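You operate a simulated robot arm through the tools that you are given. There is no shell and no other tool. Be economical: measure what you need, move in short steps, check, and stop when the job is done.

Carry out the task below with a simulated robot arm. There is one attempt and no reset: what you move stays moved.

TASK
Put things in order on the low cupboard. At the end: the black hose stands where the green cupboard key stood; the green cupboard key stands where the pump bottle (marked "SOAP") stood; the pump bottle stands where the black pipe stopper stood; the black pipe stopper is on the white dish; whatever was shut is shut again. Leave all else as you found it, and nothing knocked over.
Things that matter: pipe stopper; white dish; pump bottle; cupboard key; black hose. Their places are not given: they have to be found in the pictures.

It is judged by the outcome, as a careful person would: the job done as asked, and still so three seconds after it is handed in. It fails if anything else is knocked over, pushed out of place, dropped, spilled or broken. A push-on lid holds only when it is set on centred and level and pressed home; a screw cap is set on level and turned clockwise until tight.

THE ROBOT
A 7-joint arm with a two-finger parallel gripper, fixed in place. Base frame: the origin is at the foot of the arm, x ahead of it, y to its left, z up; the work surface is at about z = 0. Lengths are in m, angles in rad, forces in N, time in s.
With the tool pointing down near the work surface it reaches from about 0.24 to 0.62 m from the base axis. Its first joint turns from -1.152 to 1.152 rad. Payload 2.6 kg.
The tool frame sits at the grasp point between the pads (the TCP): z along the fingers, y along the line on which they close. The tips reach 0.03 m beyond it. Largest opening 0.094 m; finger width 0.028, thickness 0.01; the body of the gripper, 0.05 by 0.096 m, starts 0.055 m behind the TCP.
Orientation is that of the tool frame in the base frame, as a unit quaternion [x, y, z, w]. With the fingers straight down and closing along the base's y, the tool's x points along the base's -x, its y along +y and its z along -z.

THE INTERFACE
- The arm moves only by the tool drive_tool. Its arguments are lists of equal length, an entry for each row: "delta_pos": the shift along the base's x, y, z in units of 50 mm (1.0 is 50 mm), a list of three; "delta_rot": the turn, a rotation vector about the base's x, y, z in units of 6 degrees (1.0 is 6 degrees), a list of three; "fingers": the opening, from 0 (shut) to 1 (fully open). In form: {"delta_pos": [[x, y, z], ...], "delta_rot": [[ax, ay, az], ...], "fingers": [fingers, ...]}. A call has 1 to 10 rows; each row shifts and turns the commanded pose from where the row before left it. A call with a number of a shift or a turn outside -1 to 1 is refused whole. Rows are played at 5 a second. More than 0.05 m and 0.15 rad between two rows, or a gripper value outside its range, and nothing of the call is played. A pose out of reach is approached as far as the arm can. The call stops where the force on the tool passes 40 N (or 10 N more than at its start, if that is more) or the arm is blocked; 0.2 s more then pass. The fingers move at their own pace (about 0.072 m/s each) and stop on an object; they squeeze with about 33 N. The grip force told is the motor's: it shows also when the fingers shut on nothing. Time passes only in rows, and 0.2 s behind the last, so rows that do not move let the fingers close. The reply holds the time, the measured pose of the TCP, the force on the tool along the base axes, the opening and the grip force, in the units named above and with some noise.
- Cameras (640 x 400 px; columns grow to the right, rows downward): "scene" is fixed at [0.0326, 0.4293, 0.5661]; the picture's right is [-0.80, -0.60, 0.00], its down [-0.34, 0.45, -0.83] and it looks along [0.50, -0.66, -0.56] (base axes); focal length 334 px, centre (320, 200). "wrist" rides on the gripper at [-0.037, 0, -0.058] in the tool frame; the picture's right is [0.00, -1.00, 0.00], its down [0.97, 0.00, -0.24] and it looks along [0.24, 0.00, 0.97] (tool axes); focal length 218 px, centre (320, 200).
- grab_frame(camera): a new picture of that camera. The clock stands still meanwhile.
- point_at(camera, pixels): for up to 12 pixels [column, row] of the newest picture of that camera ("zoom" is the newest enlarged one), the place [x, y, z] in the base frame of the surface seen there, good to about 0.002 m. The clock stands still meanwhile.
- enlarge(camera, box): a new picture of the part [left, top, right, bottom] of that camera's present view, enlarged. The clock stands still meanwhile.
- job_done(): hands the job in; it is judged then, once.

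Keep the steps short. Do not move on a guess: measure, check each grasp and each placing, and mend mistakes. In all there are 80 turns and 34 pictures (those below and enlarged ones count). Leave the gripper open and the arm clear of the work at the hand-in unless told otherwise, and finish with a single line.

The tools are called after "Request:" as a command line: name --argument value ..., lists and objects as JSON in quotes. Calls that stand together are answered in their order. drive_tool: Moves the arm, as the interface text tells. Its arguments: {"type":"object","properties":{"delta_pos":{"type":"array"},"delta_rot":{"type":"array"},"fingers":{"type":"array"}},"required":["delta_pos","delta_rot","fingers"]} The other tools are called the same way: grab_frame (camera) takes a picture; point_at (camera, pixels) gives the place of the surface under pixels of a picture; enlarge (camera, box) takes an enlarged picture of a part of a camera's view; job_done () hands the job in.

At the start:

```text
time: 0.0
eef_pos: [0.3332, -0.2028, 0.2525]
orientation: [0.0, 1.0, 0.0, 0.0]
ft_force: [-0.3, 0.7, 1.0]
gripper_width: 0.0942
gripper_force: 0.1
```

scene: 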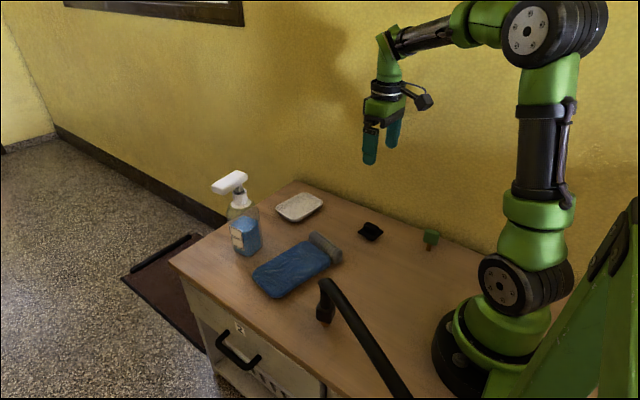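
wrist: 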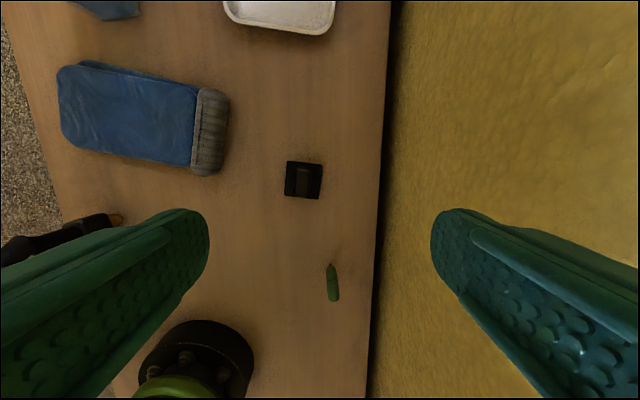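

I see the bottle near (243,220), dish (298,207), stopper (371,231), key (431,238) and hose (from (325,300) to (400,390)). I'll enlarge the scene to see the details.

Request:
enlarge --camera "scene" --box '[340, 200, 480, 288]'

Request:
enlarge --camera "scene" --box '[160, 160, 440, 400]'

```text
4.55 times, centred on (410, 244) of scene
```

zoom: 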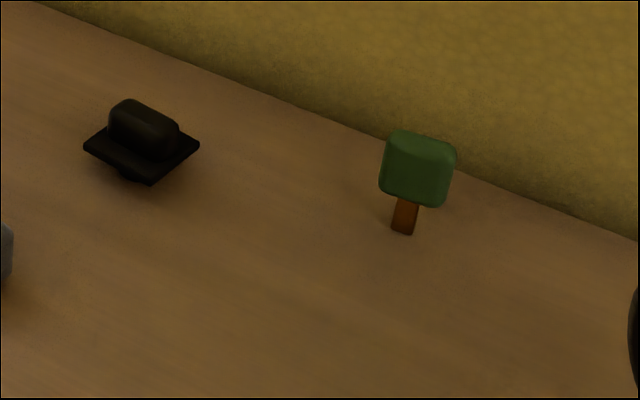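

```text
1.67 times, centred on (300, 280) of scene
```

zoom: 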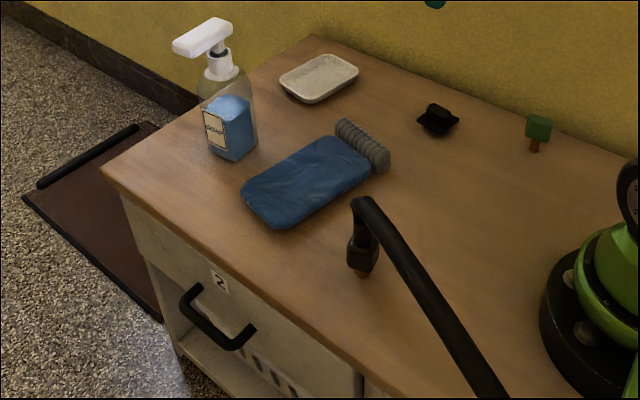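

Next I measure the objects in the last zoom: bottle, dish, stopper, key, hose.

Request:
point_at --camera "zoom" --pixels '[[202, 35], [222, 68], [232, 157], [256, 143], [318, 78], [316, 104], [438, 112], [436, 132], [539, 125], [534, 150], [362, 205], [362, 272]]'

Request:
point_at --camera "scene" --pixels '[[325, 285], [345, 308], [370, 345], [395, 385], [325, 323], [331, 283], [365, 238], [378, 240], [360, 232], [383, 232], [374, 241], [429, 250]]'

```text
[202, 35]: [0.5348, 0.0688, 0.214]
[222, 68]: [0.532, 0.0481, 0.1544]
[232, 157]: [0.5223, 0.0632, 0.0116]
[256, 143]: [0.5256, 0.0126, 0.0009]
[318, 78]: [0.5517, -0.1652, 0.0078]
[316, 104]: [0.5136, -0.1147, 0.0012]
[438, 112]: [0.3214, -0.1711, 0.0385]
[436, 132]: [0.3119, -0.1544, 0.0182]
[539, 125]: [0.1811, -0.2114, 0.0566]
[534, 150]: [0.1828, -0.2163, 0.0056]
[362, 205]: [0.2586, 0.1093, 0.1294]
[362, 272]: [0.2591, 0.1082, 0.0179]
```

```text
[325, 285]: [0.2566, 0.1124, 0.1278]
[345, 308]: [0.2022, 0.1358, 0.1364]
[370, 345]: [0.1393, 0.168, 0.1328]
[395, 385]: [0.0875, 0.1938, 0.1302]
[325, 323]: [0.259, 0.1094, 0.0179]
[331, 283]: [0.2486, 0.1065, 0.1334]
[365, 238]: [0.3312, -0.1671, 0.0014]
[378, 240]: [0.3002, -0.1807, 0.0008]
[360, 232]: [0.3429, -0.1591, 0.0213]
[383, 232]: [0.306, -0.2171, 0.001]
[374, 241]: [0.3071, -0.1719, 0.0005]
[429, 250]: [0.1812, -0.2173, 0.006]
```

The hose seems to stand on a nozzle at about (0.26,0.11) and run at z≈0.13 toward the camera. I'll move the wrist camera over it for a proper look, staying high at z≈0.31.

Request:
drive_tool --delta_pos '[[0, 0, 0.6], [0, 0, 0.6], [-0.1, 0.8, 0], [-0.2, 0.8, 0], [-0.2, 0.8, 0], [-0.2, 0.8, 0], [-0.2, 0.8, 0], [0, 0.6, 0], [0, 0, 0]]' --delta_rot '[[0, 0, 0], [0, 0, 0], [0, 0, 0], [0, 0, 0], [0, 0, 0], [0, 0, 0], [0, 0, 0], [0, 0, 0], [0, 0, 0]]' --fingers '[1, 1, 1, 1, 1, 1, 1, 1, 1]'

Request:
grab_frame --camera "wrist"

```text
time: 2.0
eef_pos: [0.2879, 0.0243, 0.3096]
orientation: [0.001, 1.0, 0.0, 0.0]
ft_force: [0.3, 0.3, -0.1]
gripper_width: 0.094
gripper_force: 0.1
```

```text
29 pictures are left
```

wrist: 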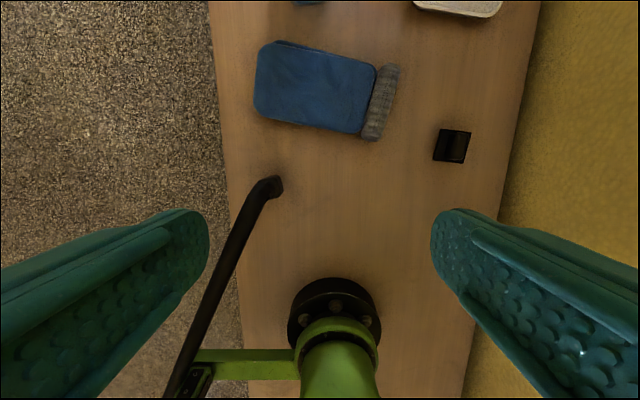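

The hose runs toward a black fitting on the green beam near (190,385). I'll measure along it and look at that end.

Request:
point_at --camera "wrist" --pixels '[[272, 184], [262, 192], [240, 235], [215, 300], [195, 350], [175, 395], [200, 378], [240, 360], [280, 190], [275, 198], [335, 300], [230, 200]]'

Request:
enlarge --camera "scene" --box '[300, 250, 540, 400]'

Request:
enlarge --camera "wrist" --box '[140, 150, 380, 400]'

```text
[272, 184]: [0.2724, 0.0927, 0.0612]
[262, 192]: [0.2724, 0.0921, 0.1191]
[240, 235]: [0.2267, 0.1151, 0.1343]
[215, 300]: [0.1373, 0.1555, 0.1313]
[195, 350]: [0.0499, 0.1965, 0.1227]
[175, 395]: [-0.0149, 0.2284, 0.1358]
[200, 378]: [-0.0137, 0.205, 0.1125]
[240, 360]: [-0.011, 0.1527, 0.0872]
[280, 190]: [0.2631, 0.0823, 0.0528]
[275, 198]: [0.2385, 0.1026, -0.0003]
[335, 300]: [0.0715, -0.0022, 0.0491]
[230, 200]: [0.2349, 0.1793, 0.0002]
```

```text
2.67 times, centred on (420, 325) of scene
```

zoom: 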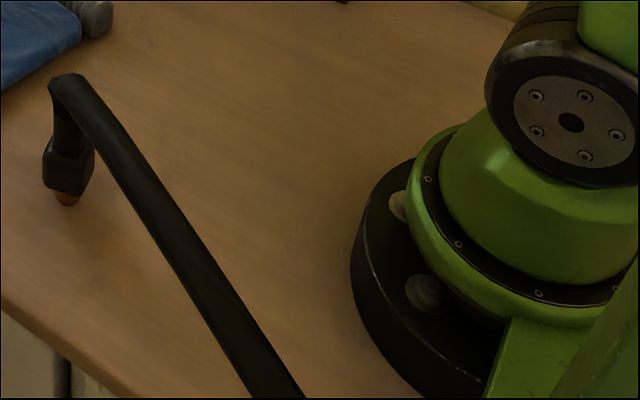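

```text
1.60 times, centred on (260, 275) of wrist
```

zoom: 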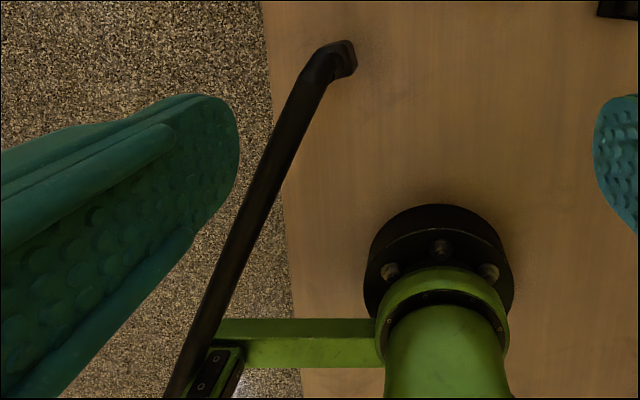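

The hose end is a block with an orange tip at about (0.26,0.105), and the tube leads to a holder at about (-0.01,0.22,0.12). I'll leave it for last. First the stopper: I move above it for a close look.

Request:
drive_tool --delta_pos '[[0, -0.8, 0], [0, -0.8, 0], [0.1, -0.8, 0], [0.1, -0.8, 0], [0.1, -0.8, -0.7], [0, 0, -0.7], [0, 0, -0.7], [0, 0, -0.7], [0, 0, 0]]' --delta_rot '[[0, 0, 0], [0, 0, 0], [0, 0, 0], [0, 0, 0], [0, 0, 0], [0, 0, 0], [0, 0, 0], [0, 0, 0], [0, 0, 0]]' --fingers '[1, 1, 1, 1, 1, 1, 1, 1, 1]'

Request:
grab_frame --camera "wrist"

```text
refused: row 5 steps farther than a row can; nothing moved
```

```text
26 pictures are left
```

wrist: 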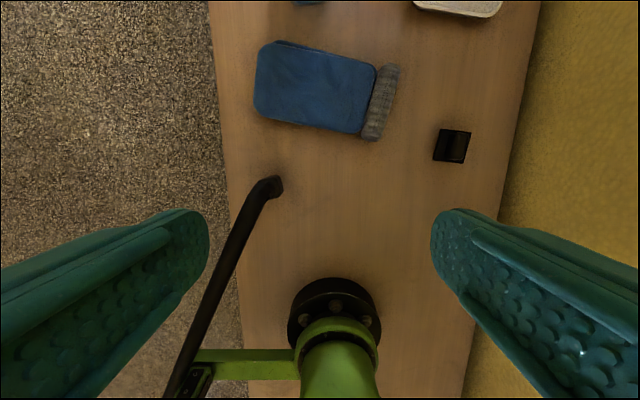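

The row norm must stay ≤ 1; I resend the move with smaller rows.

Request:
drive_tool --delta_pos '[[0, -0.8, 0], [0, -0.8, 0], [0.1, -0.8, 0], [0.1, -0.8, 0], [0.1, -0.8, 0], [0, 0, -0.7], [0, 0, -0.7], [0, 0, -0.7], [0, 0, -0.7], [0, 0, 0]]' --delta_rot '[[0, 0, 0], [0, 0, 0], [0, 0, 0], [0, 0, 0], [0, 0, 0], [0, 0, 0], [0, 0, 0], [0, 0, 0], [0, 0, 0], [0, 0, 0]]' --fingers '[1, 1, 1, 1, 1, 1, 1, 1, 1, 1]'

Request:
grab_frame --camera "wrist"

```text
time: 4.2
eef_pos: [0.3035, -0.1734, 0.1749]
orientation: [0.001, 1.0, 0.001, 0.001]
ft_force: [0.1, -0.7, 0.1]
gripper_width: 0.094
gripper_force: 0.0
```

```text
25 pictures are left
```

wrist: 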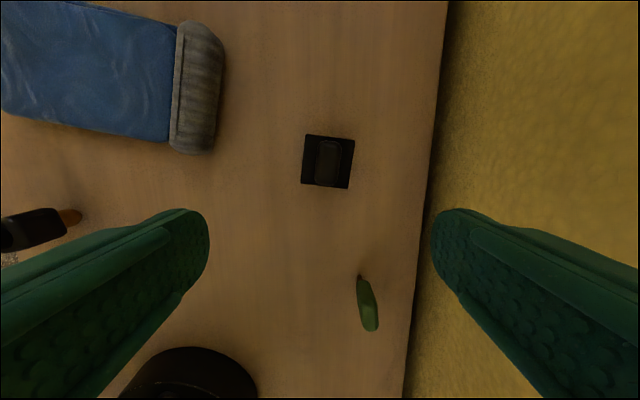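

Measuring stopper corners and handle, key, and the wall line.

Request:
point_at --camera "wrist" --pixels '[[307, 138], [352, 144], [346, 185], [304, 181], [321, 143], [339, 145], [328, 160], [326, 178], [362, 285], [373, 325], [369, 305], [425, 200]]'

Request:
enlarge --camera "wrist" --box '[270, 110, 430, 350]'

```text
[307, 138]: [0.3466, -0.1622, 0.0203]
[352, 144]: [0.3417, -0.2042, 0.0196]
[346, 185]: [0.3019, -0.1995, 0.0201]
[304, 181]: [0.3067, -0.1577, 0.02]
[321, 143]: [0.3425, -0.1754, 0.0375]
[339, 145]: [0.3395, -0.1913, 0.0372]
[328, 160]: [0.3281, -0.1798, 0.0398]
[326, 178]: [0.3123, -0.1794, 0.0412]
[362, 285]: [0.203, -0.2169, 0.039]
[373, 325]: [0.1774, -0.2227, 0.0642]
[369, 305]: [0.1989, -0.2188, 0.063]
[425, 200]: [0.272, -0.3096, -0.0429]
```

```text
1.67 times, centred on (350, 230) of wrist
```

zoom: 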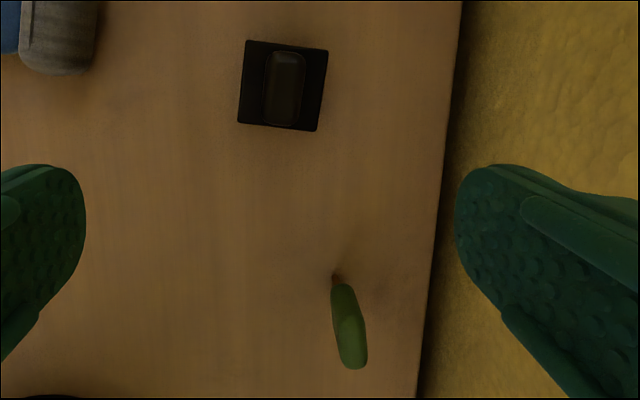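

The stopper plate is centred at (0.324,-0.181), top z 0.020. The handle runs along x (turned about -6°), about 16 mm wide, top 0.040. I'll align above it, then come down to TCP z≈0.055.

Request:
drive_tool --delta_pos '[[0.41, -0.15, 0], [0, 0, -0.8], [0, 0, -0.8], [0, 0, -0.5], [0, 0, -0.25], [0, 0, 0]]' --delta_rot '[[0, 0, -1], [0, 0, 0], [0, 0, 0], [0, 0, 0], [0, 0, 0], [0, 0, 0]]' --fingers '[0.6, 0.6, 0.6, 0.6, 0.6, 0.6]'

```text
time: 5.6
eef_pos: [0.3221, -0.1798, 0.0555]
orientation: [0.053, 0.999, -0.001, 0.0]
ft_force: [0.2, -0.2, -0.3]
gripper_width: 0.0563
gripper_force: 0.0
```

On target. Close, then lift a little.

Request:
drive_tool --delta_pos '[[0, 0, -0.05], [0, 0, 0], [0, 0, 0], [0, 0, 0], [0, 0, 0.3], [0, 0, 0.8], [0, 0, 0.8], [0, 0, 0]]' --delta_rot '[[0, 0, 0], [0, 0, 0], [0, 0, 0], [0, 0, 0], [0, 0, 0], [0, 0, 0], [0, 0, 0], [0, 0, 0]]' --fingers '[0.6, 0, 0, 0, 0, 0, 0, 0]'

Request:
grab_frame --camera "scene"

```text
time: 7.4
eef_pos: [0.3215, -0.1835, 0.1514]
orientation: [0.052, 0.999, 0.0, 0.0]
ft_force: [0.1, -0.8, -0.9]
gripper_width: 0.021
gripper_force: 32.8
```

```text
23 pictures are left
```

scene: 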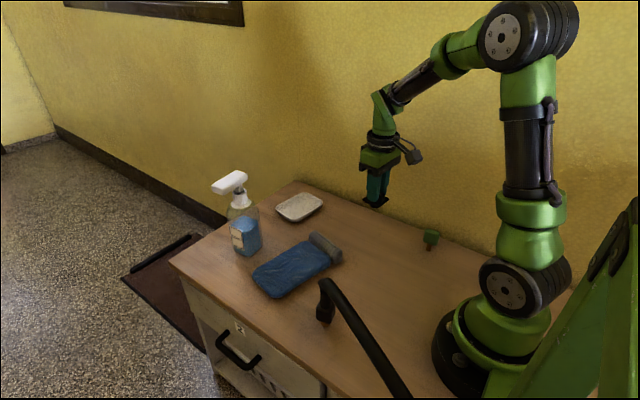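

The stopper is held. Measuring the dish for rim and centre.

Request:
point_at --camera "scene" --pixels '[[299, 206], [277, 207], [295, 221], [322, 203], [303, 194], [289, 203], [310, 205], [298, 214], [376, 205], [366, 201], [386, 202], [376, 234]]'

Request:
enlarge --camera "scene" --box '[250, 150, 450, 275]'

```text
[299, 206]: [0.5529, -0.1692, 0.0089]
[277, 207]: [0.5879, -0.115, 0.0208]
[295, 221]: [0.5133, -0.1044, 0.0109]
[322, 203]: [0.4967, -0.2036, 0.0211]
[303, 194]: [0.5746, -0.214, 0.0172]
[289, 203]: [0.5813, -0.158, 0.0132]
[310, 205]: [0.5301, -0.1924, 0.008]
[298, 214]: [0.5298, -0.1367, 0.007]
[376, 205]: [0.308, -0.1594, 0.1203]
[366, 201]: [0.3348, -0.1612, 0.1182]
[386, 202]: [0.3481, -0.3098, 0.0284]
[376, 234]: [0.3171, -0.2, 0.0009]
```

```text
3.20 times, centred on (350, 212) of scene
```

zoom: 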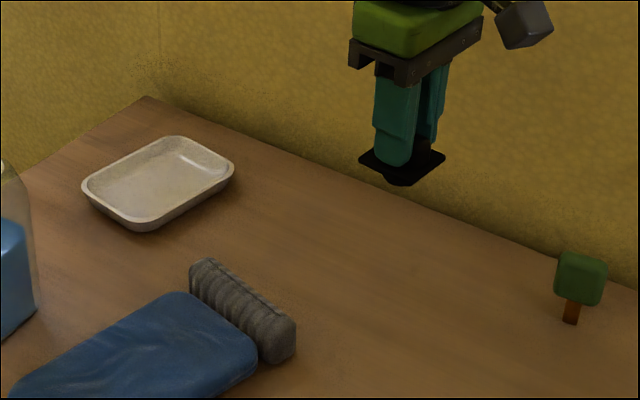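

Dish centre ≈ (0.542,-0.160), floor z≈0.008, edges turned like the stopper. I carry the stopper over it at the present height.

Request:
drive_tool --delta_pos '[[0.7, 0.08, 0], [0.8, 0.08, 0], [0.8, 0.08, 0], [0.8, 0.08, 0], [0.8, 0.08, 0], [0.5, 0.07, 0], [0, 0, -0.6], [0, 0, -0.6], [0, 0, 0]]' --delta_rot '[[0, 0, 0], [0, 0, 0], [0, 0, 0], [0, 0, 0], [0, 0, 0], [0, 0, 0], [0, 0, 0], [0, 0, 0], [0, 0, 0]]' --fingers '[0, 0, 0, 0, 0, 0, 0, 0, 0]'

Request:
enlarge --camera "scene" --box '[220, 150, 380, 250]'

```text
time: 9.4
eef_pos: [0.5428, -0.157, 0.0869]
orientation: [0.052, 0.999, 0.0, 0.0]
ft_force: [-0.8, -0.4, -1.0]
gripper_width: 0.0211
gripper_force: 33.0
```

```text
4.00 times, centred on (300, 200) of scene
```

zoom: 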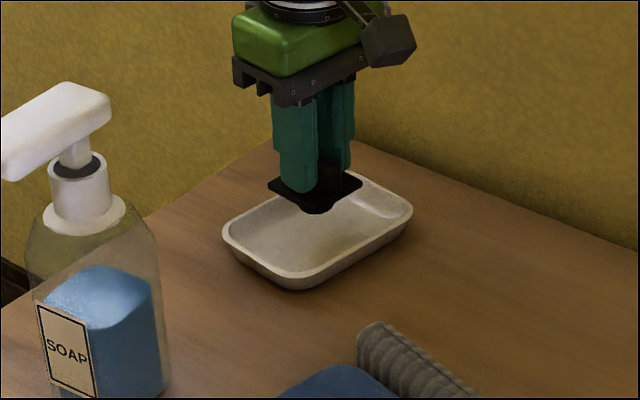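

Well placed over the dish. Lowering in small steps until contact.

Request:
drive_tool --delta_pos '[[-0.03, -0.04, -0.2], [0, 0, -0.15], [0, 0, -0.08], [0, 0, -0.06], [0, 0, 0]]' --delta_rot '[[0, 0, 0], [0, 0, 0], [0, 0, 0], [0, 0, 0], [0, 0, 0]]' --fingers '[0, 0, 0, 0, 0]'

```text
time: 10.6
eef_pos: [0.543, -0.1585, 0.0625]
orientation: [0.053, 0.999, 0.0, 0.0]
ft_force: [-0.3, 0.6, -0.1]
gripper_width: 0.0211
gripper_force: 32.6
```

Request:
drive_tool --delta_pos '[[0, 0, -0.04], [0, 0, -0.04], [0, 0, 0]]' --delta_rot '[[0, 0, 0], [0, 0, 0], [0, 0, 0]]' --fingers '[0, 0, 0]'

```text
time: 11.4
eef_pos: [0.5417, -0.1573, 0.0588]
orientation: [0.052, 0.999, 0.0, 0.0]
ft_force: [0.1, 0.8, -0.3]
gripper_width: 0.0211
gripper_force: 33.2
```

No contact yet. A bit lower.

Request:
drive_tool --delta_pos '[[0, 0, -0.03], [0, 0, -0.03], [0, 0, 0]]' --delta_rot '[[0, 0, 0], [0, 0, 0], [0, 0, 0]]' --fingers '[0, 0, 0]'

Request:
enlarge --camera "scene" --box '[260, 175, 340, 225]'

```text
time: 12.2
eef_pos: [0.5421, -0.1588, 0.0592]
orientation: [0.054, 0.999, 0.0, 0.002]
ft_force: [-12.0, 3.2, 27.6]
gripper_width: 0.0213
gripper_force: 33.0
```

```text
8.00 times, centred on (300, 200) of scene
```

zoom: 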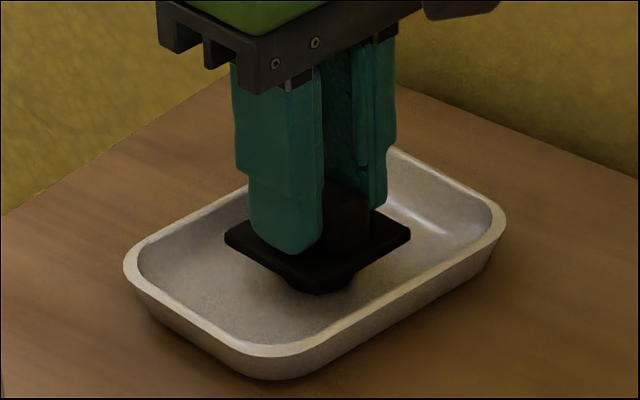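

Contact on the dish floor (27 N). I back off 1.5 mm, open, and rise.

Request:
drive_tool --delta_pos '[[0, 0, 0.04], [0, 0, 0], [0, 0, 0], [0, 0, 0], [0, 0, 0.4], [0, 0, 0.8], [0, 0, 0.8], [0, 0, 0.8]]' --delta_rot '[[0, 0, 0], [0, 0, 0], [0, 0, 0], [0, 0, 0], [0, 0, 0], [0, 0, 0], [0, 0, 0], [0, 0, 0]]' --fingers '[0, 0.5, 0.5, 0.5, 0.5, 0.5, 0.5, 0.5]'

Request:
grab_frame --camera "scene"

```text
time: 14.0
eef_pos: [0.5415, -0.1598, 0.1986]
orientation: [0.052, 0.999, 0.0, 0.001]
ft_force: [-0.8, 0.4, -0.6]
gripper_width: 0.0469
gripper_force: 0.1
```

```text
19 pictures are left
```

scene: 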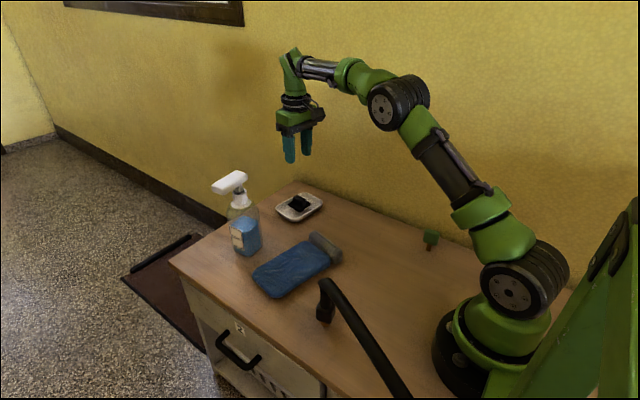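

The stopper stands in the dish. Next the bottle: I rise and take a top view with the wrist camera, along with an enlarged scene view.

Request:
drive_tool --delta_pos '[[0, 0, 0.9], [0, 0, 0.9], [0, 0, 0.9], [-0.3, 0.8, 0], [-0.3, 0.8, 0], [0, 0.8, 0], [0, 0.8, 0], [0, 0.6, 0], [0, 0, 0]]' --delta_rot '[[0, 0, 1], [0, 0, 0], [0, 0, 0], [0, 0, 0], [0, 0, 0], [0, 0, 0], [0, 0, 0], [0, 0, 0], [0, 0, 0]]' --fingers '[1, 1, 1, 1, 1, 1, 1, 1, 1]'

Request:
grab_frame --camera "wrist"

Request:
enlarge --camera "scene" --box '[190, 160, 318, 260]'

```text
time: 16.0
eef_pos: [0.5401, 0.0339, 0.3198]
orientation: [0.001, 1.0, 0.0, 0.001]
ft_force: [-0.4, 0.3, 0.6]
gripper_width: 0.0941
gripper_force: 0.0
out of reach, approached as far as the arm can: row 2, 3, 4, 5, 6
```

```text
18 pictures are left
```

wrist: 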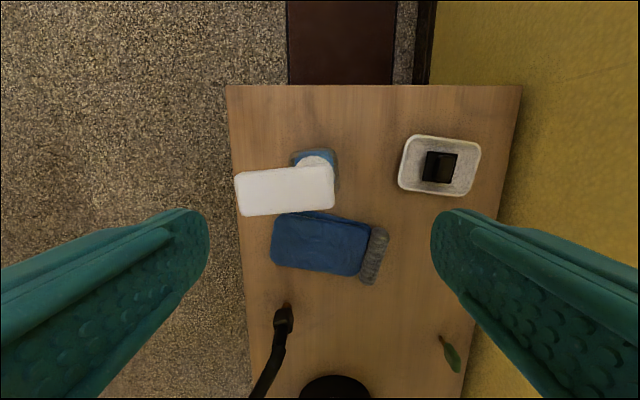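

```text
4.00 times, centred on (254, 210) of scene
```

zoom: 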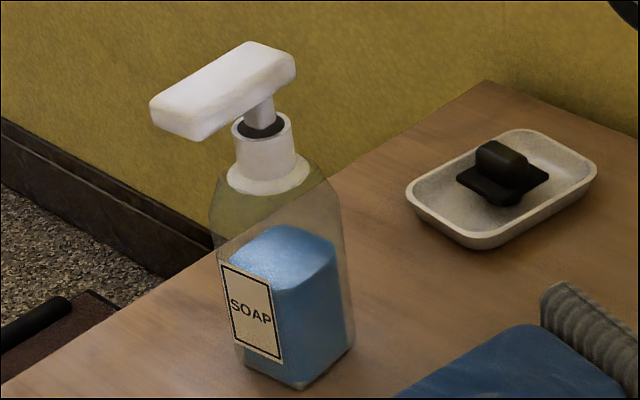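

Measuring collar, body edges, head and label on both pictures.

Request:
point_at --camera "zoom" --pixels '[[265, 150], [239, 150], [292, 150], [268, 185], [214, 200], [325, 200], [250, 315], [272, 380], [310, 380], [240, 355], [350, 340], [315, 330]]'

Request:
point_at --camera "wrist" --pixels '[[237, 176], [331, 169], [333, 206], [242, 213], [285, 190], [316, 158], [330, 157], [295, 160], [441, 167], [427, 154], [456, 180], [300, 157]]'

```text
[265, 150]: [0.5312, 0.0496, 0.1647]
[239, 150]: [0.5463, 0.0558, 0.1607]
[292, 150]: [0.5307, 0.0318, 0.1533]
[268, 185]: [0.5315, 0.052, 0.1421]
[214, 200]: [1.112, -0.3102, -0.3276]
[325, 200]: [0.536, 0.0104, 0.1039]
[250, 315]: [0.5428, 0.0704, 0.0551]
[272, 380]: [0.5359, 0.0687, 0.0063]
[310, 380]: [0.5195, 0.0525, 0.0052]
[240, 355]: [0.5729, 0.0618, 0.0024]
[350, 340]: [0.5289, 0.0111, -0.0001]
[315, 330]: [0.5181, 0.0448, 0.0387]
```

```text
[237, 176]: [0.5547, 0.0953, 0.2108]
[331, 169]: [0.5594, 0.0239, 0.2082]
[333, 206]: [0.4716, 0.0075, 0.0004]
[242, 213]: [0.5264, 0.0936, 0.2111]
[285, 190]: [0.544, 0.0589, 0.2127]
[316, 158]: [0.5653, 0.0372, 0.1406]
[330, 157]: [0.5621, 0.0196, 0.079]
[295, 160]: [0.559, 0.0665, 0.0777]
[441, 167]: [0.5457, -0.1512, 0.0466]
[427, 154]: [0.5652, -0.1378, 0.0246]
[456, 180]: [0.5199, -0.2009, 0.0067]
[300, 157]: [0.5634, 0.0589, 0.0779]
```

The head is a bar ~32 mm wide in x (0.527–0.559), y 0.023–0.095, z 0.19–0.212, yawed ~4°; the collar centre is (0.544,0.042). I'll grip the head bar over the body's centre, with the fingers closing along x. First I turn the tool by -86° at this height.

Request:
drive_tool --delta_pos '[[0.08, 0.16, 0], [0, 0, 0], [0, 0, 0], [0, 0, 0], [0, 0, 0], [0, 0, 0], [0, 0, 0], [0, 0, 0], [0, 0, 0], [0, 0, 0]]' --delta_rot '[[0, 0, -1], [0, 0, -1], [0, 0, -1], [0, 0, -1], [0, 0, -1], [0, 0, -1], [0, 0, -1], [0, 0, -1], [0, 0, -1], [0, 0, -1]]' --fingers '[1, 1, 1, 1, 1, 1, 1, 1, 1, 1]'

Request:
drive_tool --delta_pos '[[0, 0, -0.3], [0, 0, 0], [0, 0, 0], [0, 0, 0], [0, 0, 0], [0, 0, 0]]' --delta_rot '[[0, 0, -1], [0, 0, -1], [0, 0, -1], [0, 0, -1], [0, 0, -0.37], [0, 0, 0]]' --fingers '[0.7, 0.7, 0.7, 0.7, 0.7, 0.7]'

Request:
grab_frame --camera "wrist"

```text
time: 18.2
eef_pos: [0.5424, 0.061, 0.3132]
orientation: [0.501, 0.866, 0.0, 0.0]
ft_force: [-0.6, 0.4, -0.9]
gripper_width: 0.0938
gripper_force: 0.1
out of reach, approached as far as the arm can: row 1, 3, 7
```

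```text
time: 19.6
eef_pos: [0.546, 0.0593, 0.3106]
orientation: [0.684, 0.73, 0.0, 0.001]
ft_force: [0.1, 0.4, 0.3]
gripper_width: 0.0657
gripper_force: 0.0
out of reach, approached as far as the arm can: row 1, 3
```

```text
16 pictures are left
```

wrist: 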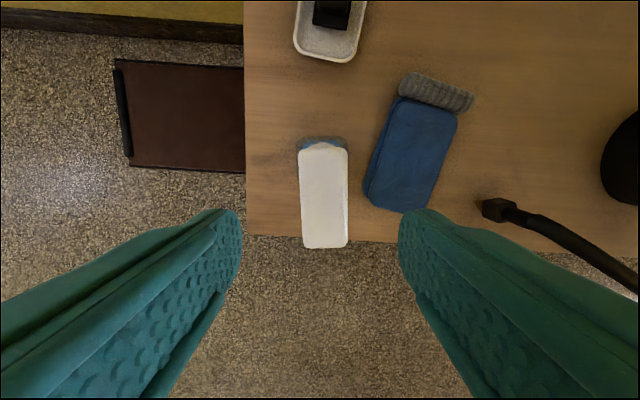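

Measure the head in this view.

Request:
point_at --camera "wrist" --pixels '[[302, 160], [345, 160], [304, 240], [346, 240], [302, 200], [345, 200], [324, 146], [324, 243], [340, 143], [306, 146]]'

Request:
drive_tool --delta_pos '[[0, -0.2, -0.5], [0, -0.1, -0.3], [0, 0, 0]]' --delta_rot '[[0, 0, 0], [0, 0, 0], [0, 0, 0]]' --fingers '[0.7, 0.7, 0.7]'

```text
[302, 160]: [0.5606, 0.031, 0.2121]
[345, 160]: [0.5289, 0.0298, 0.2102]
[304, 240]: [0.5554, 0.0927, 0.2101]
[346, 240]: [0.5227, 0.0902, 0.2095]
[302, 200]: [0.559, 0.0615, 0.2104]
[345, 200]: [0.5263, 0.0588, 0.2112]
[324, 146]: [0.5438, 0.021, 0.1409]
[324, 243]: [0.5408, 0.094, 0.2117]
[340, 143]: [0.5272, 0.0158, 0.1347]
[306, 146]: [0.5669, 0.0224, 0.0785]
```

```text
time: 20.4
eef_pos: [0.5471, 0.0441, 0.27]
orientation: [0.682, 0.731, 0.001, 0.0]
ft_force: [0.3, -0.3, 0.3]
gripper_width: 0.066
gripper_force: 0.1
```

Head midline at y=0.043 is x=0.544. Shift by -3 mm and lower to z≈0.19.

Request:
drive_tool --delta_pos '[[-0.06, -0.02, -0.3], [0, 0, -0.5], [0, 0, -0.5], [0, 0, -0.3], [0, 0, 0]]' --delta_rot '[[0, 0, 0], [0, 0, 0], [0, 0, 0], [0, 0, 0], [0, 0, 0]]' --fingers '[0.7, 0.7, 0.7, 0.7, 0.7]'

Request:
enlarge --camera "scene" --box '[190, 130, 318, 260]'

```text
time: 21.6
eef_pos: [0.5435, 0.0426, 0.1904]
orientation: [0.683, 0.73, 0.0, 0.0]
ft_force: [0.2, -0.3, -0.2]
gripper_width: 0.0657
gripper_force: 0.1
```

```text
3.08 times, centred on (254, 195) of scene
```

zoom: 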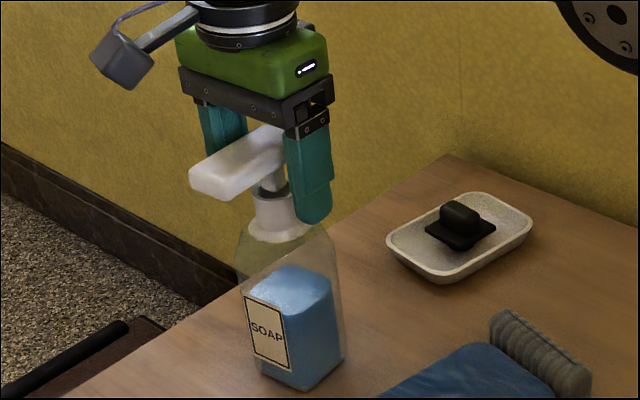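

Fingers straddle the head bar. Closing, then lifting 10 mm as a test.

Request:
drive_tool --delta_pos '[[0, 0, 0], [0, 0, 0], [0, 0, 0], [0, 0, 0], [0, 0, 0.1], [0, 0, 0.1], [0, 0, 0]]' --delta_rot '[[0, 0, 0], [0, 0, 0], [0, 0, 0], [0, 0, 0], [0, 0, 0], [0, 0, 0], [0, 0, 0]]' --fingers '[0, 0, 0, 0, 0, 0, 0]'

Request:
enlarge --camera "scene" --box '[190, 130, 318, 260]'

```text
time: 23.2
eef_pos: [0.5438, 0.041, 0.1996]
orientation: [0.684, 0.73, 0.0, -0.001]
ft_force: [0.5, 0.8, -3.1]
gripper_width: 0.0394
gripper_force: 33.0
```

```text
3.08 times, centred on (254, 195) of scene
```

zoom: 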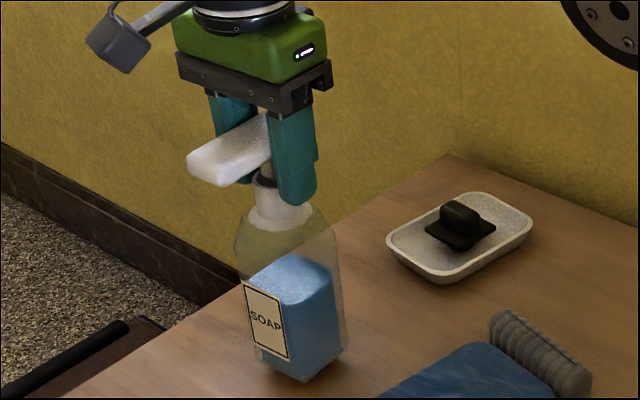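

The whole bottle lifts upright (about 3 N). Raising it more, then carrying it gently toward the stopper's old place (0.324,-0.181).

Request:
drive_tool --delta_pos '[[0, 0, 0.4], [0, 0, 0.5], [0, 0, 0.5], [-0.2, -0.2, 0], [-0.4, -0.4, 0], [-0.4, -0.4, 0], [-0.4, -0.4, 0], [-0.4, -0.4, 0], [-0.4, -0.4, 0], [-0.4, -0.4, 0]]' --delta_rot '[[0, 0, 0], [0, 0, 0], [0, 0, 0], [0, 0, 0], [0, 0, 0], [0, 0, 0], [0, 0, 0], [0, 0, 0], [0, 0, 0], [0, 0, 0]]' --fingers '[0, 0, 0, 0, 0, 0, 0, 0, 0, 0]'

Request:
drive_tool --delta_pos '[[-0.4, -0.4, 0], [-0.4, -0.4, 0], [-0.4, -0.4, 0], [-0.4, -0.4, 0], [-0.2, -0.2, 0], [0, 0, 0]]' --delta_rot '[[0, 0, 0], [0, 0, 0], [0, 0, 0], [0, 0, 0], [0, 0, 0], [0, 0, 0]]' --fingers '[0, 0, 0, 0, 0, 0]'

```text
time: 25.4
eef_pos: [0.4123, -0.0902, 0.2664]
orientation: [0.683, 0.73, -0.001, 0.0]
ft_force: [0.0, -0.5, -3.4]
gripper_width: 0.0393
gripper_force: 33.4
```

```text
time: 26.8
eef_pos: [0.3232, -0.1779, 0.2704]
orientation: [0.683, 0.73, 0.001, 0.0]
ft_force: [-0.5, -0.2, -2.6]
gripper_width: 0.0392
gripper_force: 32.8
```

Above the target. Small correction, then lowering to just above the surface (standing height was TCP z≈0.190).

Request:
drive_tool --delta_pos '[[0.01, -0.05, -0.3], [0, 0, -0.4], [0, 0, -0.4], [0, 0, -0.3], [0, 0, -0.1], [0, 0, 0]]' --delta_rot '[[0, 0, 0], [0, 0, 0], [0, 0, 0], [0, 0, 0], [0, 0, 0], [0, 0, 0]]' --fingers '[0, 0, 0, 0, 0, 0]'

Request:
enlarge --camera "scene" --box '[300, 120, 460, 260]'

```text
time: 28.2
eef_pos: [0.3252, -0.1808, 0.1941]
orientation: [0.684, 0.729, 0.0, 0.0]
ft_force: [-0.2, -0.5, -3.1]
gripper_width: 0.0397
gripper_force: 32.8
```

```text
2.86 times, centred on (380, 190) of scene
```

zoom: 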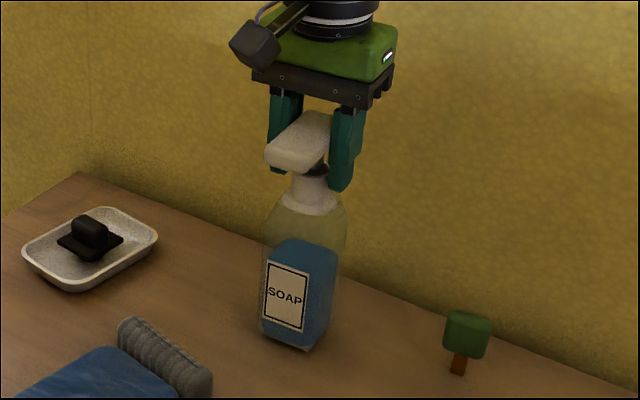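

Still held, ~3 mm up. Lowering by millimetres.

Request:
drive_tool --delta_pos '[[0, 0, -0.04], [0, 0, -0.03], [0, 0, 0], [0, 0, 0]]' --delta_rot '[[0, 0, 0], [0, 0, 0], [0, 0, 0], [0, 0, 0]]' --fingers '[0, 0, 0, 0]'

```text
time: 29.2
eef_pos: [0.3239, -0.1808, 0.1903]
orientation: [0.683, 0.73, 0.0, 0.001]
ft_force: [-0.2, -0.8, -3.2]
gripper_width: 0.0392
gripper_force: 33.0
```

Request:
drive_tool --delta_pos '[[0, 0, -0.02], [0, 0, -0.02], [0, 0, 0], [0, 0, 0]]' --delta_rot '[[0, 0, 0], [0, 0, 0], [0, 0, 0], [0, 0, 0]]' --fingers '[0, 0, 0, 0]'

```text
time: 30.2
eef_pos: [0.3233, -0.1823, 0.1896]
orientation: [0.683, 0.73, 0.001, 0.001]
ft_force: [1.8, -0.5, 1.4]
gripper_width: 0.0395
gripper_force: 33.3
```

Contact (force changed from -3 to +1.4 N). Opening, then rising straight up.

Request:
drive_tool --delta_pos '[[0, 0, 0], [0, 0, 0], [0, 0, 0], [0, 0, 0.3], [0, 0, 0.6], [0, 0, 0.8], [0, 0, 0.6], [0, 0, 0]]' --delta_rot '[[0, 0, 0], [0, 0, 0], [0, 0, 0], [0, 0, 0], [0, 0, 0], [0, 0, 0], [0, 0, 0], [0, 0, 0]]' --fingers '[0.7, 0.7, 0.7, 0.7, 0.7, 0.7, 0.7, 0.7]'

Request:
grab_frame --camera "scene"

```text
time: 32.0
eef_pos: [0.3216, -0.1788, 0.3046]
orientation: [0.684, 0.73, 0.0, 0.0]
ft_force: [-0.6, 0.6, -1.1]
gripper_width: 0.0658
gripper_force: 0.1
```

```text
12 pictures are left
```

scene: 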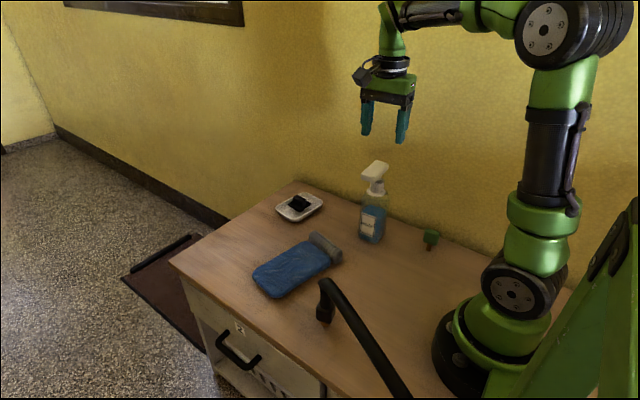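

The bottle stands in the stopper's old place. Now the key: turn the tool back (+96°) while moving over to about (0.20,-0.21).

Request:
drive_tool --delta_pos '[[-0.25, -0.06, 0], [-0.25, -0.06, 0], [-0.25, -0.06, 0], [-0.25, -0.06, 0], [-0.25, -0.06, 0], [-0.25, -0.06, 0], [-0.25, -0.06, 0], [-0.25, -0.06, 0], [-0.25, -0.06, 0], [-0.1, 0, 0]]' --delta_rot '[[0, 0, 1], [0, 0, 1], [0, 0, 1], [0, 0, 1], [0, 0, 1], [0, 0, 1], [0, 0, 1], [0, 0, 1], [0, 0, 1], [0, 0, 1]]' --fingers '[0.7, 0.7, 0.7, 0.7, 0.7, 0.7, 0.7, 0.7, 0.7, 0.7]'

Request:
drive_tool --delta_pos '[[0, 0, 0], [0, 0, 0], [0, 0, -0.4], [0, 0, -0.6], [0, 0, -0.6], [0, 0, -0.6], [0, 0, 0]]' --delta_rot '[[0, 0, 1], [0, 0, 1], [0, 0, 1], [0, 0, 1], [0, 0, 1], [0, 0, 1], [0, 0, 0]]' --fingers '[0.7, 0.7, 0.7, 0.7, 0.7, 0.7, 0.7]'

Request:
grab_frame --camera "wrist"

```text
time: 34.2
eef_pos: [0.2054, -0.207, 0.3035]
orientation: [0.226, 0.974, 0.0, 0.0]
ft_force: [0.7, -0.2, 0.5]
gripper_width: 0.066
gripper_force: 0.0
```

```text
time: 35.8
eef_pos: [0.2064, -0.2074, 0.1946]
orientation: [-0.085, 0.996, 0.0, 0.001]
ft_force: [1.0, 0.2, 0.1]
gripper_width: 0.0658
gripper_force: 0.1
```

```text
11 pictures are left
```

wrist: 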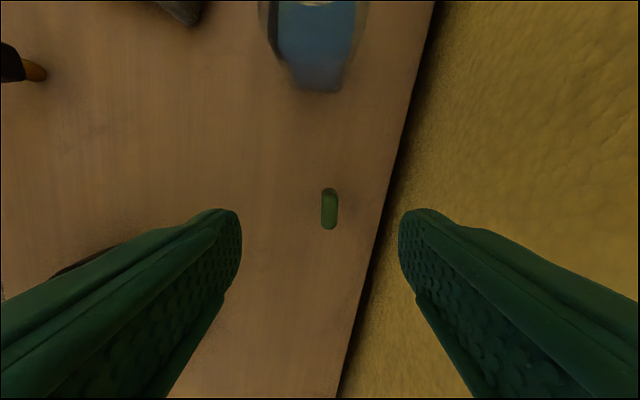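

Request:
point_at --camera "wrist" --pixels '[[330, 192], [330, 200], [329, 210], [329, 218], [329, 226], [323, 210], [337, 210], [305, 88], [340, 88]]'

```text
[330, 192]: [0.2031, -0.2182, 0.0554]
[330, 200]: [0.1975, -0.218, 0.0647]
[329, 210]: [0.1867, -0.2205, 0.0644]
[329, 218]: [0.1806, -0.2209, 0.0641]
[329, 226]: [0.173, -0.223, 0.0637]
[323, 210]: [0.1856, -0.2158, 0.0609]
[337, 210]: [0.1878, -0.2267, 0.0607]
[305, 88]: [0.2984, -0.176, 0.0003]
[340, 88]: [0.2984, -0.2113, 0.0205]
```

The key head is centred at (0.186,-0.2205), ~12 mm thick, top z 0.0645, yaw ≈ 11°. Aligning and lowering to TCP z≈0.048.

Request:
drive_tool --delta_pos '[[-0.4, -0.26, 0], [0, 0, -0.7], [0, 0, -0.8], [0, 0, -0.7], [0, 0, -0.5], [0, 0, -0.2], [0, 0, 0]]' --delta_rot '[[0, 0, 0.2], [0, 0, 0], [0, 0, 0], [0, 0, 0], [0, 0, 0], [0, 0, 0], [0, 0, 0]]' --fingers '[0.6, 0.6, 0.6, 0.6, 0.6, 0.6, 0.6]'

```text
time: 37.4
eef_pos: [0.1857, -0.2222, 0.0484]
orientation: [-0.095, 0.995, 0.0, 0.0]
ft_force: [0.4, 0.3, 0.8]
gripper_width: 0.0564
gripper_force: 0.1
```

Closing and lifting gently.

Request:
drive_tool --delta_pos '[[0, 0, 0], [0, 0, 0], [0, 0, 0], [0, 0, 0], [0, 0, 0.2], [0, 0, 0.5], [0, 0, 0.8], [0, 0, 0.8], [0, 0, 0]]' --delta_rot '[[0, 0, 0], [0, 0, 0], [0, 0, 0], [0, 0, 0], [0, 0, 0], [0, 0, 0], [0, 0, 0], [0, 0, 0], [0, 0, 0]]' --fingers '[0, 0, 0, 0, 0, 0, 0, 0, 0]'

Request:
grab_frame --camera "scene"

```text
time: 39.4
eef_pos: [0.1844, -0.2216, 0.1643]
orientation: [-0.096, 0.995, 0.0, 0.0]
ft_force: [0.4, 0.5, -1.0]
gripper_width: 0.0193
gripper_force: 33.0
```

```text
10 pictures are left
```

scene: 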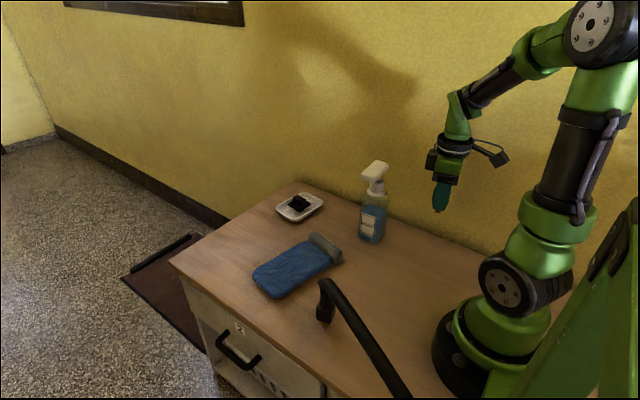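

Key held, carried with no hole left behind. Raising to clear the bottle, then moving to the bottle's old place (0.543,0.042).

Request:
drive_tool --delta_pos '[[0, 0, 0.9], [0, 0, 0.9], [0, 0, 0.6], [0.7, 0.52, 0], [0.7, 0.52, 0], [0.7, 0.52, 0], [0.7, 0.52, 0], [0.7, 0.52, 0], [0.7, 0.52, 0], [0.7, 0.52, -0.2]]' --delta_rot '[[0, 0, 0], [0, 0, 0], [0, 0, 0], [0, 0, 0], [0, 0, 0], [0, 0, 0], [0, 0, 0], [0, 0, 0], [0, 0, 0], [0, 0, 0]]' --fingers '[0, 0, 0, 0, 0, 0, 0, 0, 0, 0]'

Request:
drive_tool --delta_pos '[[0.7, 0.52, -0.2], [0.7, 0.52, -0.3], [0.6, 0.52, -0.3], [0, 0, -0.6], [0, 0, -0.6], [0, 0, 0]]' --delta_rot '[[0, 0, 0], [0, 0, 0], [0, 0, 0], [0, 0, 0], [0, 0, 0], [0, 0, 0]]' --fingers '[0, 0, 0, 0, 0, 0]'

```text
time: 41.6
eef_pos: [0.4315, -0.0411, 0.273]
orientation: [-0.095, 0.996, 0.0, 0.0]
ft_force: [0.6, -0.3, -0.8]
gripper_width: 0.0192
gripper_force: 33.2
```

```text
time: 43.0
eef_pos: [0.5316, 0.0409, 0.1747]
orientation: [-0.096, 0.995, 0.0, 0.0]
ft_force: [-0.1, 0.2, -0.3]
gripper_width: 0.0194
gripper_force: 33.2
```

Correct by +11 mm in x and lower to z≈0.055.

Request:
drive_tool --delta_pos '[[0.22, 0.02, 0], [0, 0, -0.7], [0, 0, -0.7], [0, 0, -0.6], [0, 0, -0.4], [0, 0, 0]]' --delta_rot '[[0, 0, 0], [0, 0, 0], [0, 0, 0], [0, 0, 0], [0, 0, 0], [0, 0, 0]]' --fingers '[0, 0, 0, 0, 0, 0]'

Request:
enlarge --camera "scene" --box '[200, 190, 296, 250]'

```text
time: 44.4
eef_pos: [0.5409, 0.0419, 0.0533]
orientation: [-0.096, 0.995, 0.0, 0.0]
ft_force: [-0.3, -0.3, -0.3]
gripper_width: 0.0193
gripper_force: 33.0
```

```text
6.67 times, centred on (248, 220) of scene
```

zoom: 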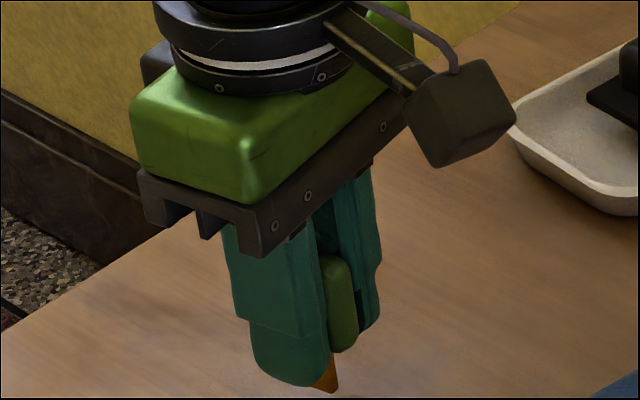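

Upright and ~5 mm above the surface. Lowering by millimetres to contact.

Request:
drive_tool --delta_pos '[[0.02, 0, -0.05], [0, 0, -0.03], [0, 0, 0], [0, 0, 0]]' --delta_rot '[[0, 0, 0], [0, 0, 0], [0, 0, 0], [0, 0, 0]]' --fingers '[0, 0, 0, 0]'

Request:
drive_tool --delta_pos '[[0, 0, -0.02], [0, 0, 0], [0, 0, 0]]' --delta_rot '[[0, 0, 0], [0, 0, 0], [0, 0, 0]]' --fingers '[0, 0, 0]'

```text
time: 45.4
eef_pos: [0.5429, 0.0408, 0.0503]
orientation: [-0.096, 0.995, -0.001, -0.001]
ft_force: [0.2, 0.1, -1.0]
gripper_width: 0.0194
gripper_force: 33.3
```

```text
time: 46.2
eef_pos: [0.5435, 0.04, 0.0499]
orientation: [-0.096, 0.995, 0.0, -0.001]
ft_force: [0.3, -0.3, -0.8]
gripper_width: 0.0193
gripper_force: 33.4
```

Request:
drive_tool --delta_pos '[[0, 0, -0.03], [0, 0, 0], [0, 0, 0]]' --delta_rot '[[0, 0, 0], [0, 0, 0], [0, 0, 0]]' --fingers '[0, 0, 0]'

Request:
drive_tool --delta_pos '[[0, 0, -0.03], [0, 0, 0], [0, 0, 0]]' --delta_rot '[[0, 0, 0], [0, 0, 0], [0, 0, 0]]' --fingers '[0, 0, 0]'

```text
time: 47.0
eef_pos: [0.5446, 0.0414, 0.0484]
orientation: [-0.095, 0.995, 0.0, 0.001]
ft_force: [-1.9, -1.0, 8.3]
gripper_width: 0.0198
gripper_force: 33.2
```

```text
time: 47.8
eef_pos: [0.5456, 0.0412, 0.0488]
orientation: [-0.096, 0.995, 0.001, 0.002]
ft_force: [-4.0, -1.7, 28.8]
gripper_width: 0.0194
gripper_force: 33.0
```

Contact. Relieve the pressure (2 mm up in command), then open slowly and rise.

Request:
drive_tool --delta_pos '[[0, 0, 0.04], [0, 0, 0], [0, 0, 0], [0, 0, 0], [0, 0, 0], [0, 0, 0]]' --delta_rot '[[0, 0, 0], [0, 0, 0], [0, 0, 0], [0, 0, 0], [0, 0, 0], [0, 0, 0]]' --fingers '[0, 0, 0.25, 0.4, 0.6, 0.6]'

Request:
drive_tool --delta_pos '[[0, 0, 0.3], [0, 0, 0.6], [0, 0, 0.8], [0, 0, 0.8], [0, 0, 0.8], [0, 0, 0]]' --delta_rot '[[0, 0, 0], [0, 0, 0], [0, 0, 0], [0, 0, 0], [0, 0, 0], [0, 0, 0]]' --fingers '[0.6, 0.6, 0.6, 0.6, 0.6, 0.6]'

Request:
grab_frame --camera "scene"

```text
time: 49.2
eef_pos: [0.5443, 0.0406, 0.0467]
orientation: [-0.096, 0.995, 0.0, 0.0]
ft_force: [-0.7, -0.7, 0.7]
gripper_width: 0.0563
gripper_force: 0.1
```

```text
time: 50.6
eef_pos: [0.5441, 0.0417, 0.2149]
orientation: [-0.096, 0.995, 0.0, 0.001]
ft_force: [1.5, -0.1, -0.9]
gripper_width: 0.0566
gripper_force: 0.1
```

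```text
8 pictures are left
```

scene: 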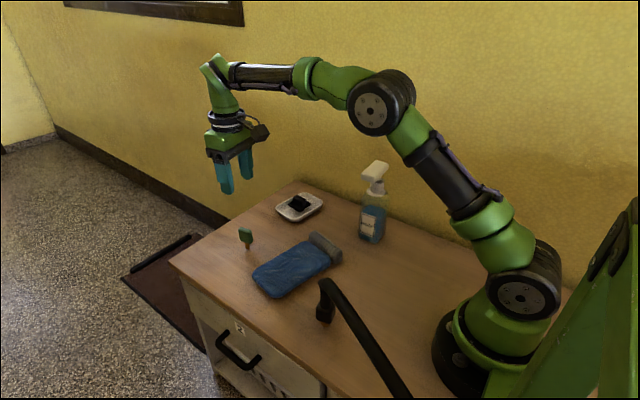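

The key stands in the bottle's old place. Now the hose: I go up and over to (0.16,0.24) to look at where its far end goes.

Request:
drive_tool --delta_pos '[[-0.6, 0, 0.7], [-0.7, 0.3, 0.6], [-0.8, 0.4, 0.3], [-0.8, 0.5, 0], [-0.8, 0.5, 0], [-0.8, 0.5, 0], [-0.8, 0.5, 0], [-0.8, 0.5, 0], [-0.8, 0.5, 0], [-0.6, 0.3, 0]]' --delta_rot '[[0, 0, -0.5], [0, 0, -0.5], [0, 0, -0.5], [0, 0, -0.35], [0, 0, 0], [0, 0, 0], [0, 0, 0], [0, 0, 0], [0, 0, 0], [0, 0, 0]]' --fingers '[1, 1, 1, 1, 1, 1, 1, 1, 1, 1]'

Request:
grab_frame --camera "wrist"

```text
time: 52.8
eef_pos: [0.1675, 0.24, 0.2938]
orientation: [0.002, 1.0, 0.0, 0.001]
ft_force: [0.3, -0.4, -0.7]
gripper_width: 0.0939
gripper_force: 0.1
```

```text
7 pictures are left
```

wrist: 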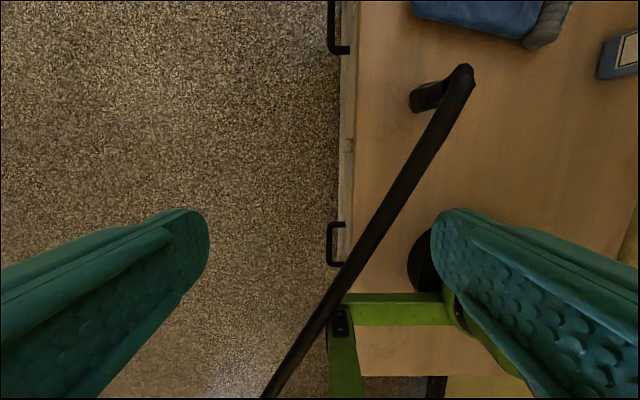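

The tube passes over the green post and goes on beyond it. Measuring along it.

Request:
point_at --camera "wrist" --pixels '[[466, 73], [458, 90], [440, 125], [400, 190], [365, 245], [335, 295], [318, 318], [300, 343], [280, 372], [265, 395], [425, 98], [416, 108]]'

Request:
enlarge --camera "wrist" --box '[240, 40, 500, 400]'

```text
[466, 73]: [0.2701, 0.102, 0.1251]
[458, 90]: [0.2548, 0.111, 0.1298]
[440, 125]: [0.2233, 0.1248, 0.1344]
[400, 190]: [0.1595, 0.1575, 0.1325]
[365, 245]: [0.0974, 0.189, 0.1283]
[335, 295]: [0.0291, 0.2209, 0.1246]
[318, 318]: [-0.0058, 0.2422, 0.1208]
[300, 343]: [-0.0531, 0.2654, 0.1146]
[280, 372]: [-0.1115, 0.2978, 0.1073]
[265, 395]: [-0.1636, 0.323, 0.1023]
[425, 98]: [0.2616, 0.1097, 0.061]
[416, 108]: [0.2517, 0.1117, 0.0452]
```

```text
1.11 times, centred on (370, 220) of wrist
```

zoom: 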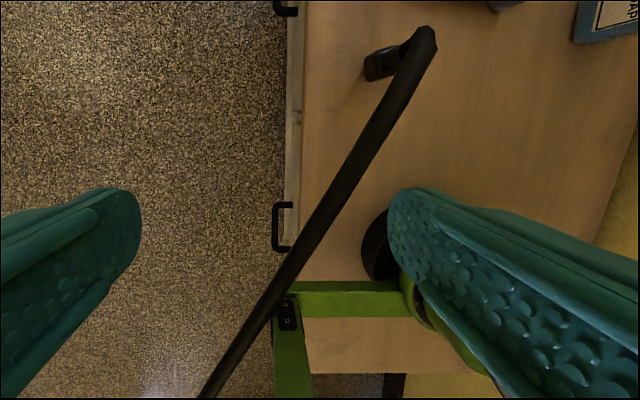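

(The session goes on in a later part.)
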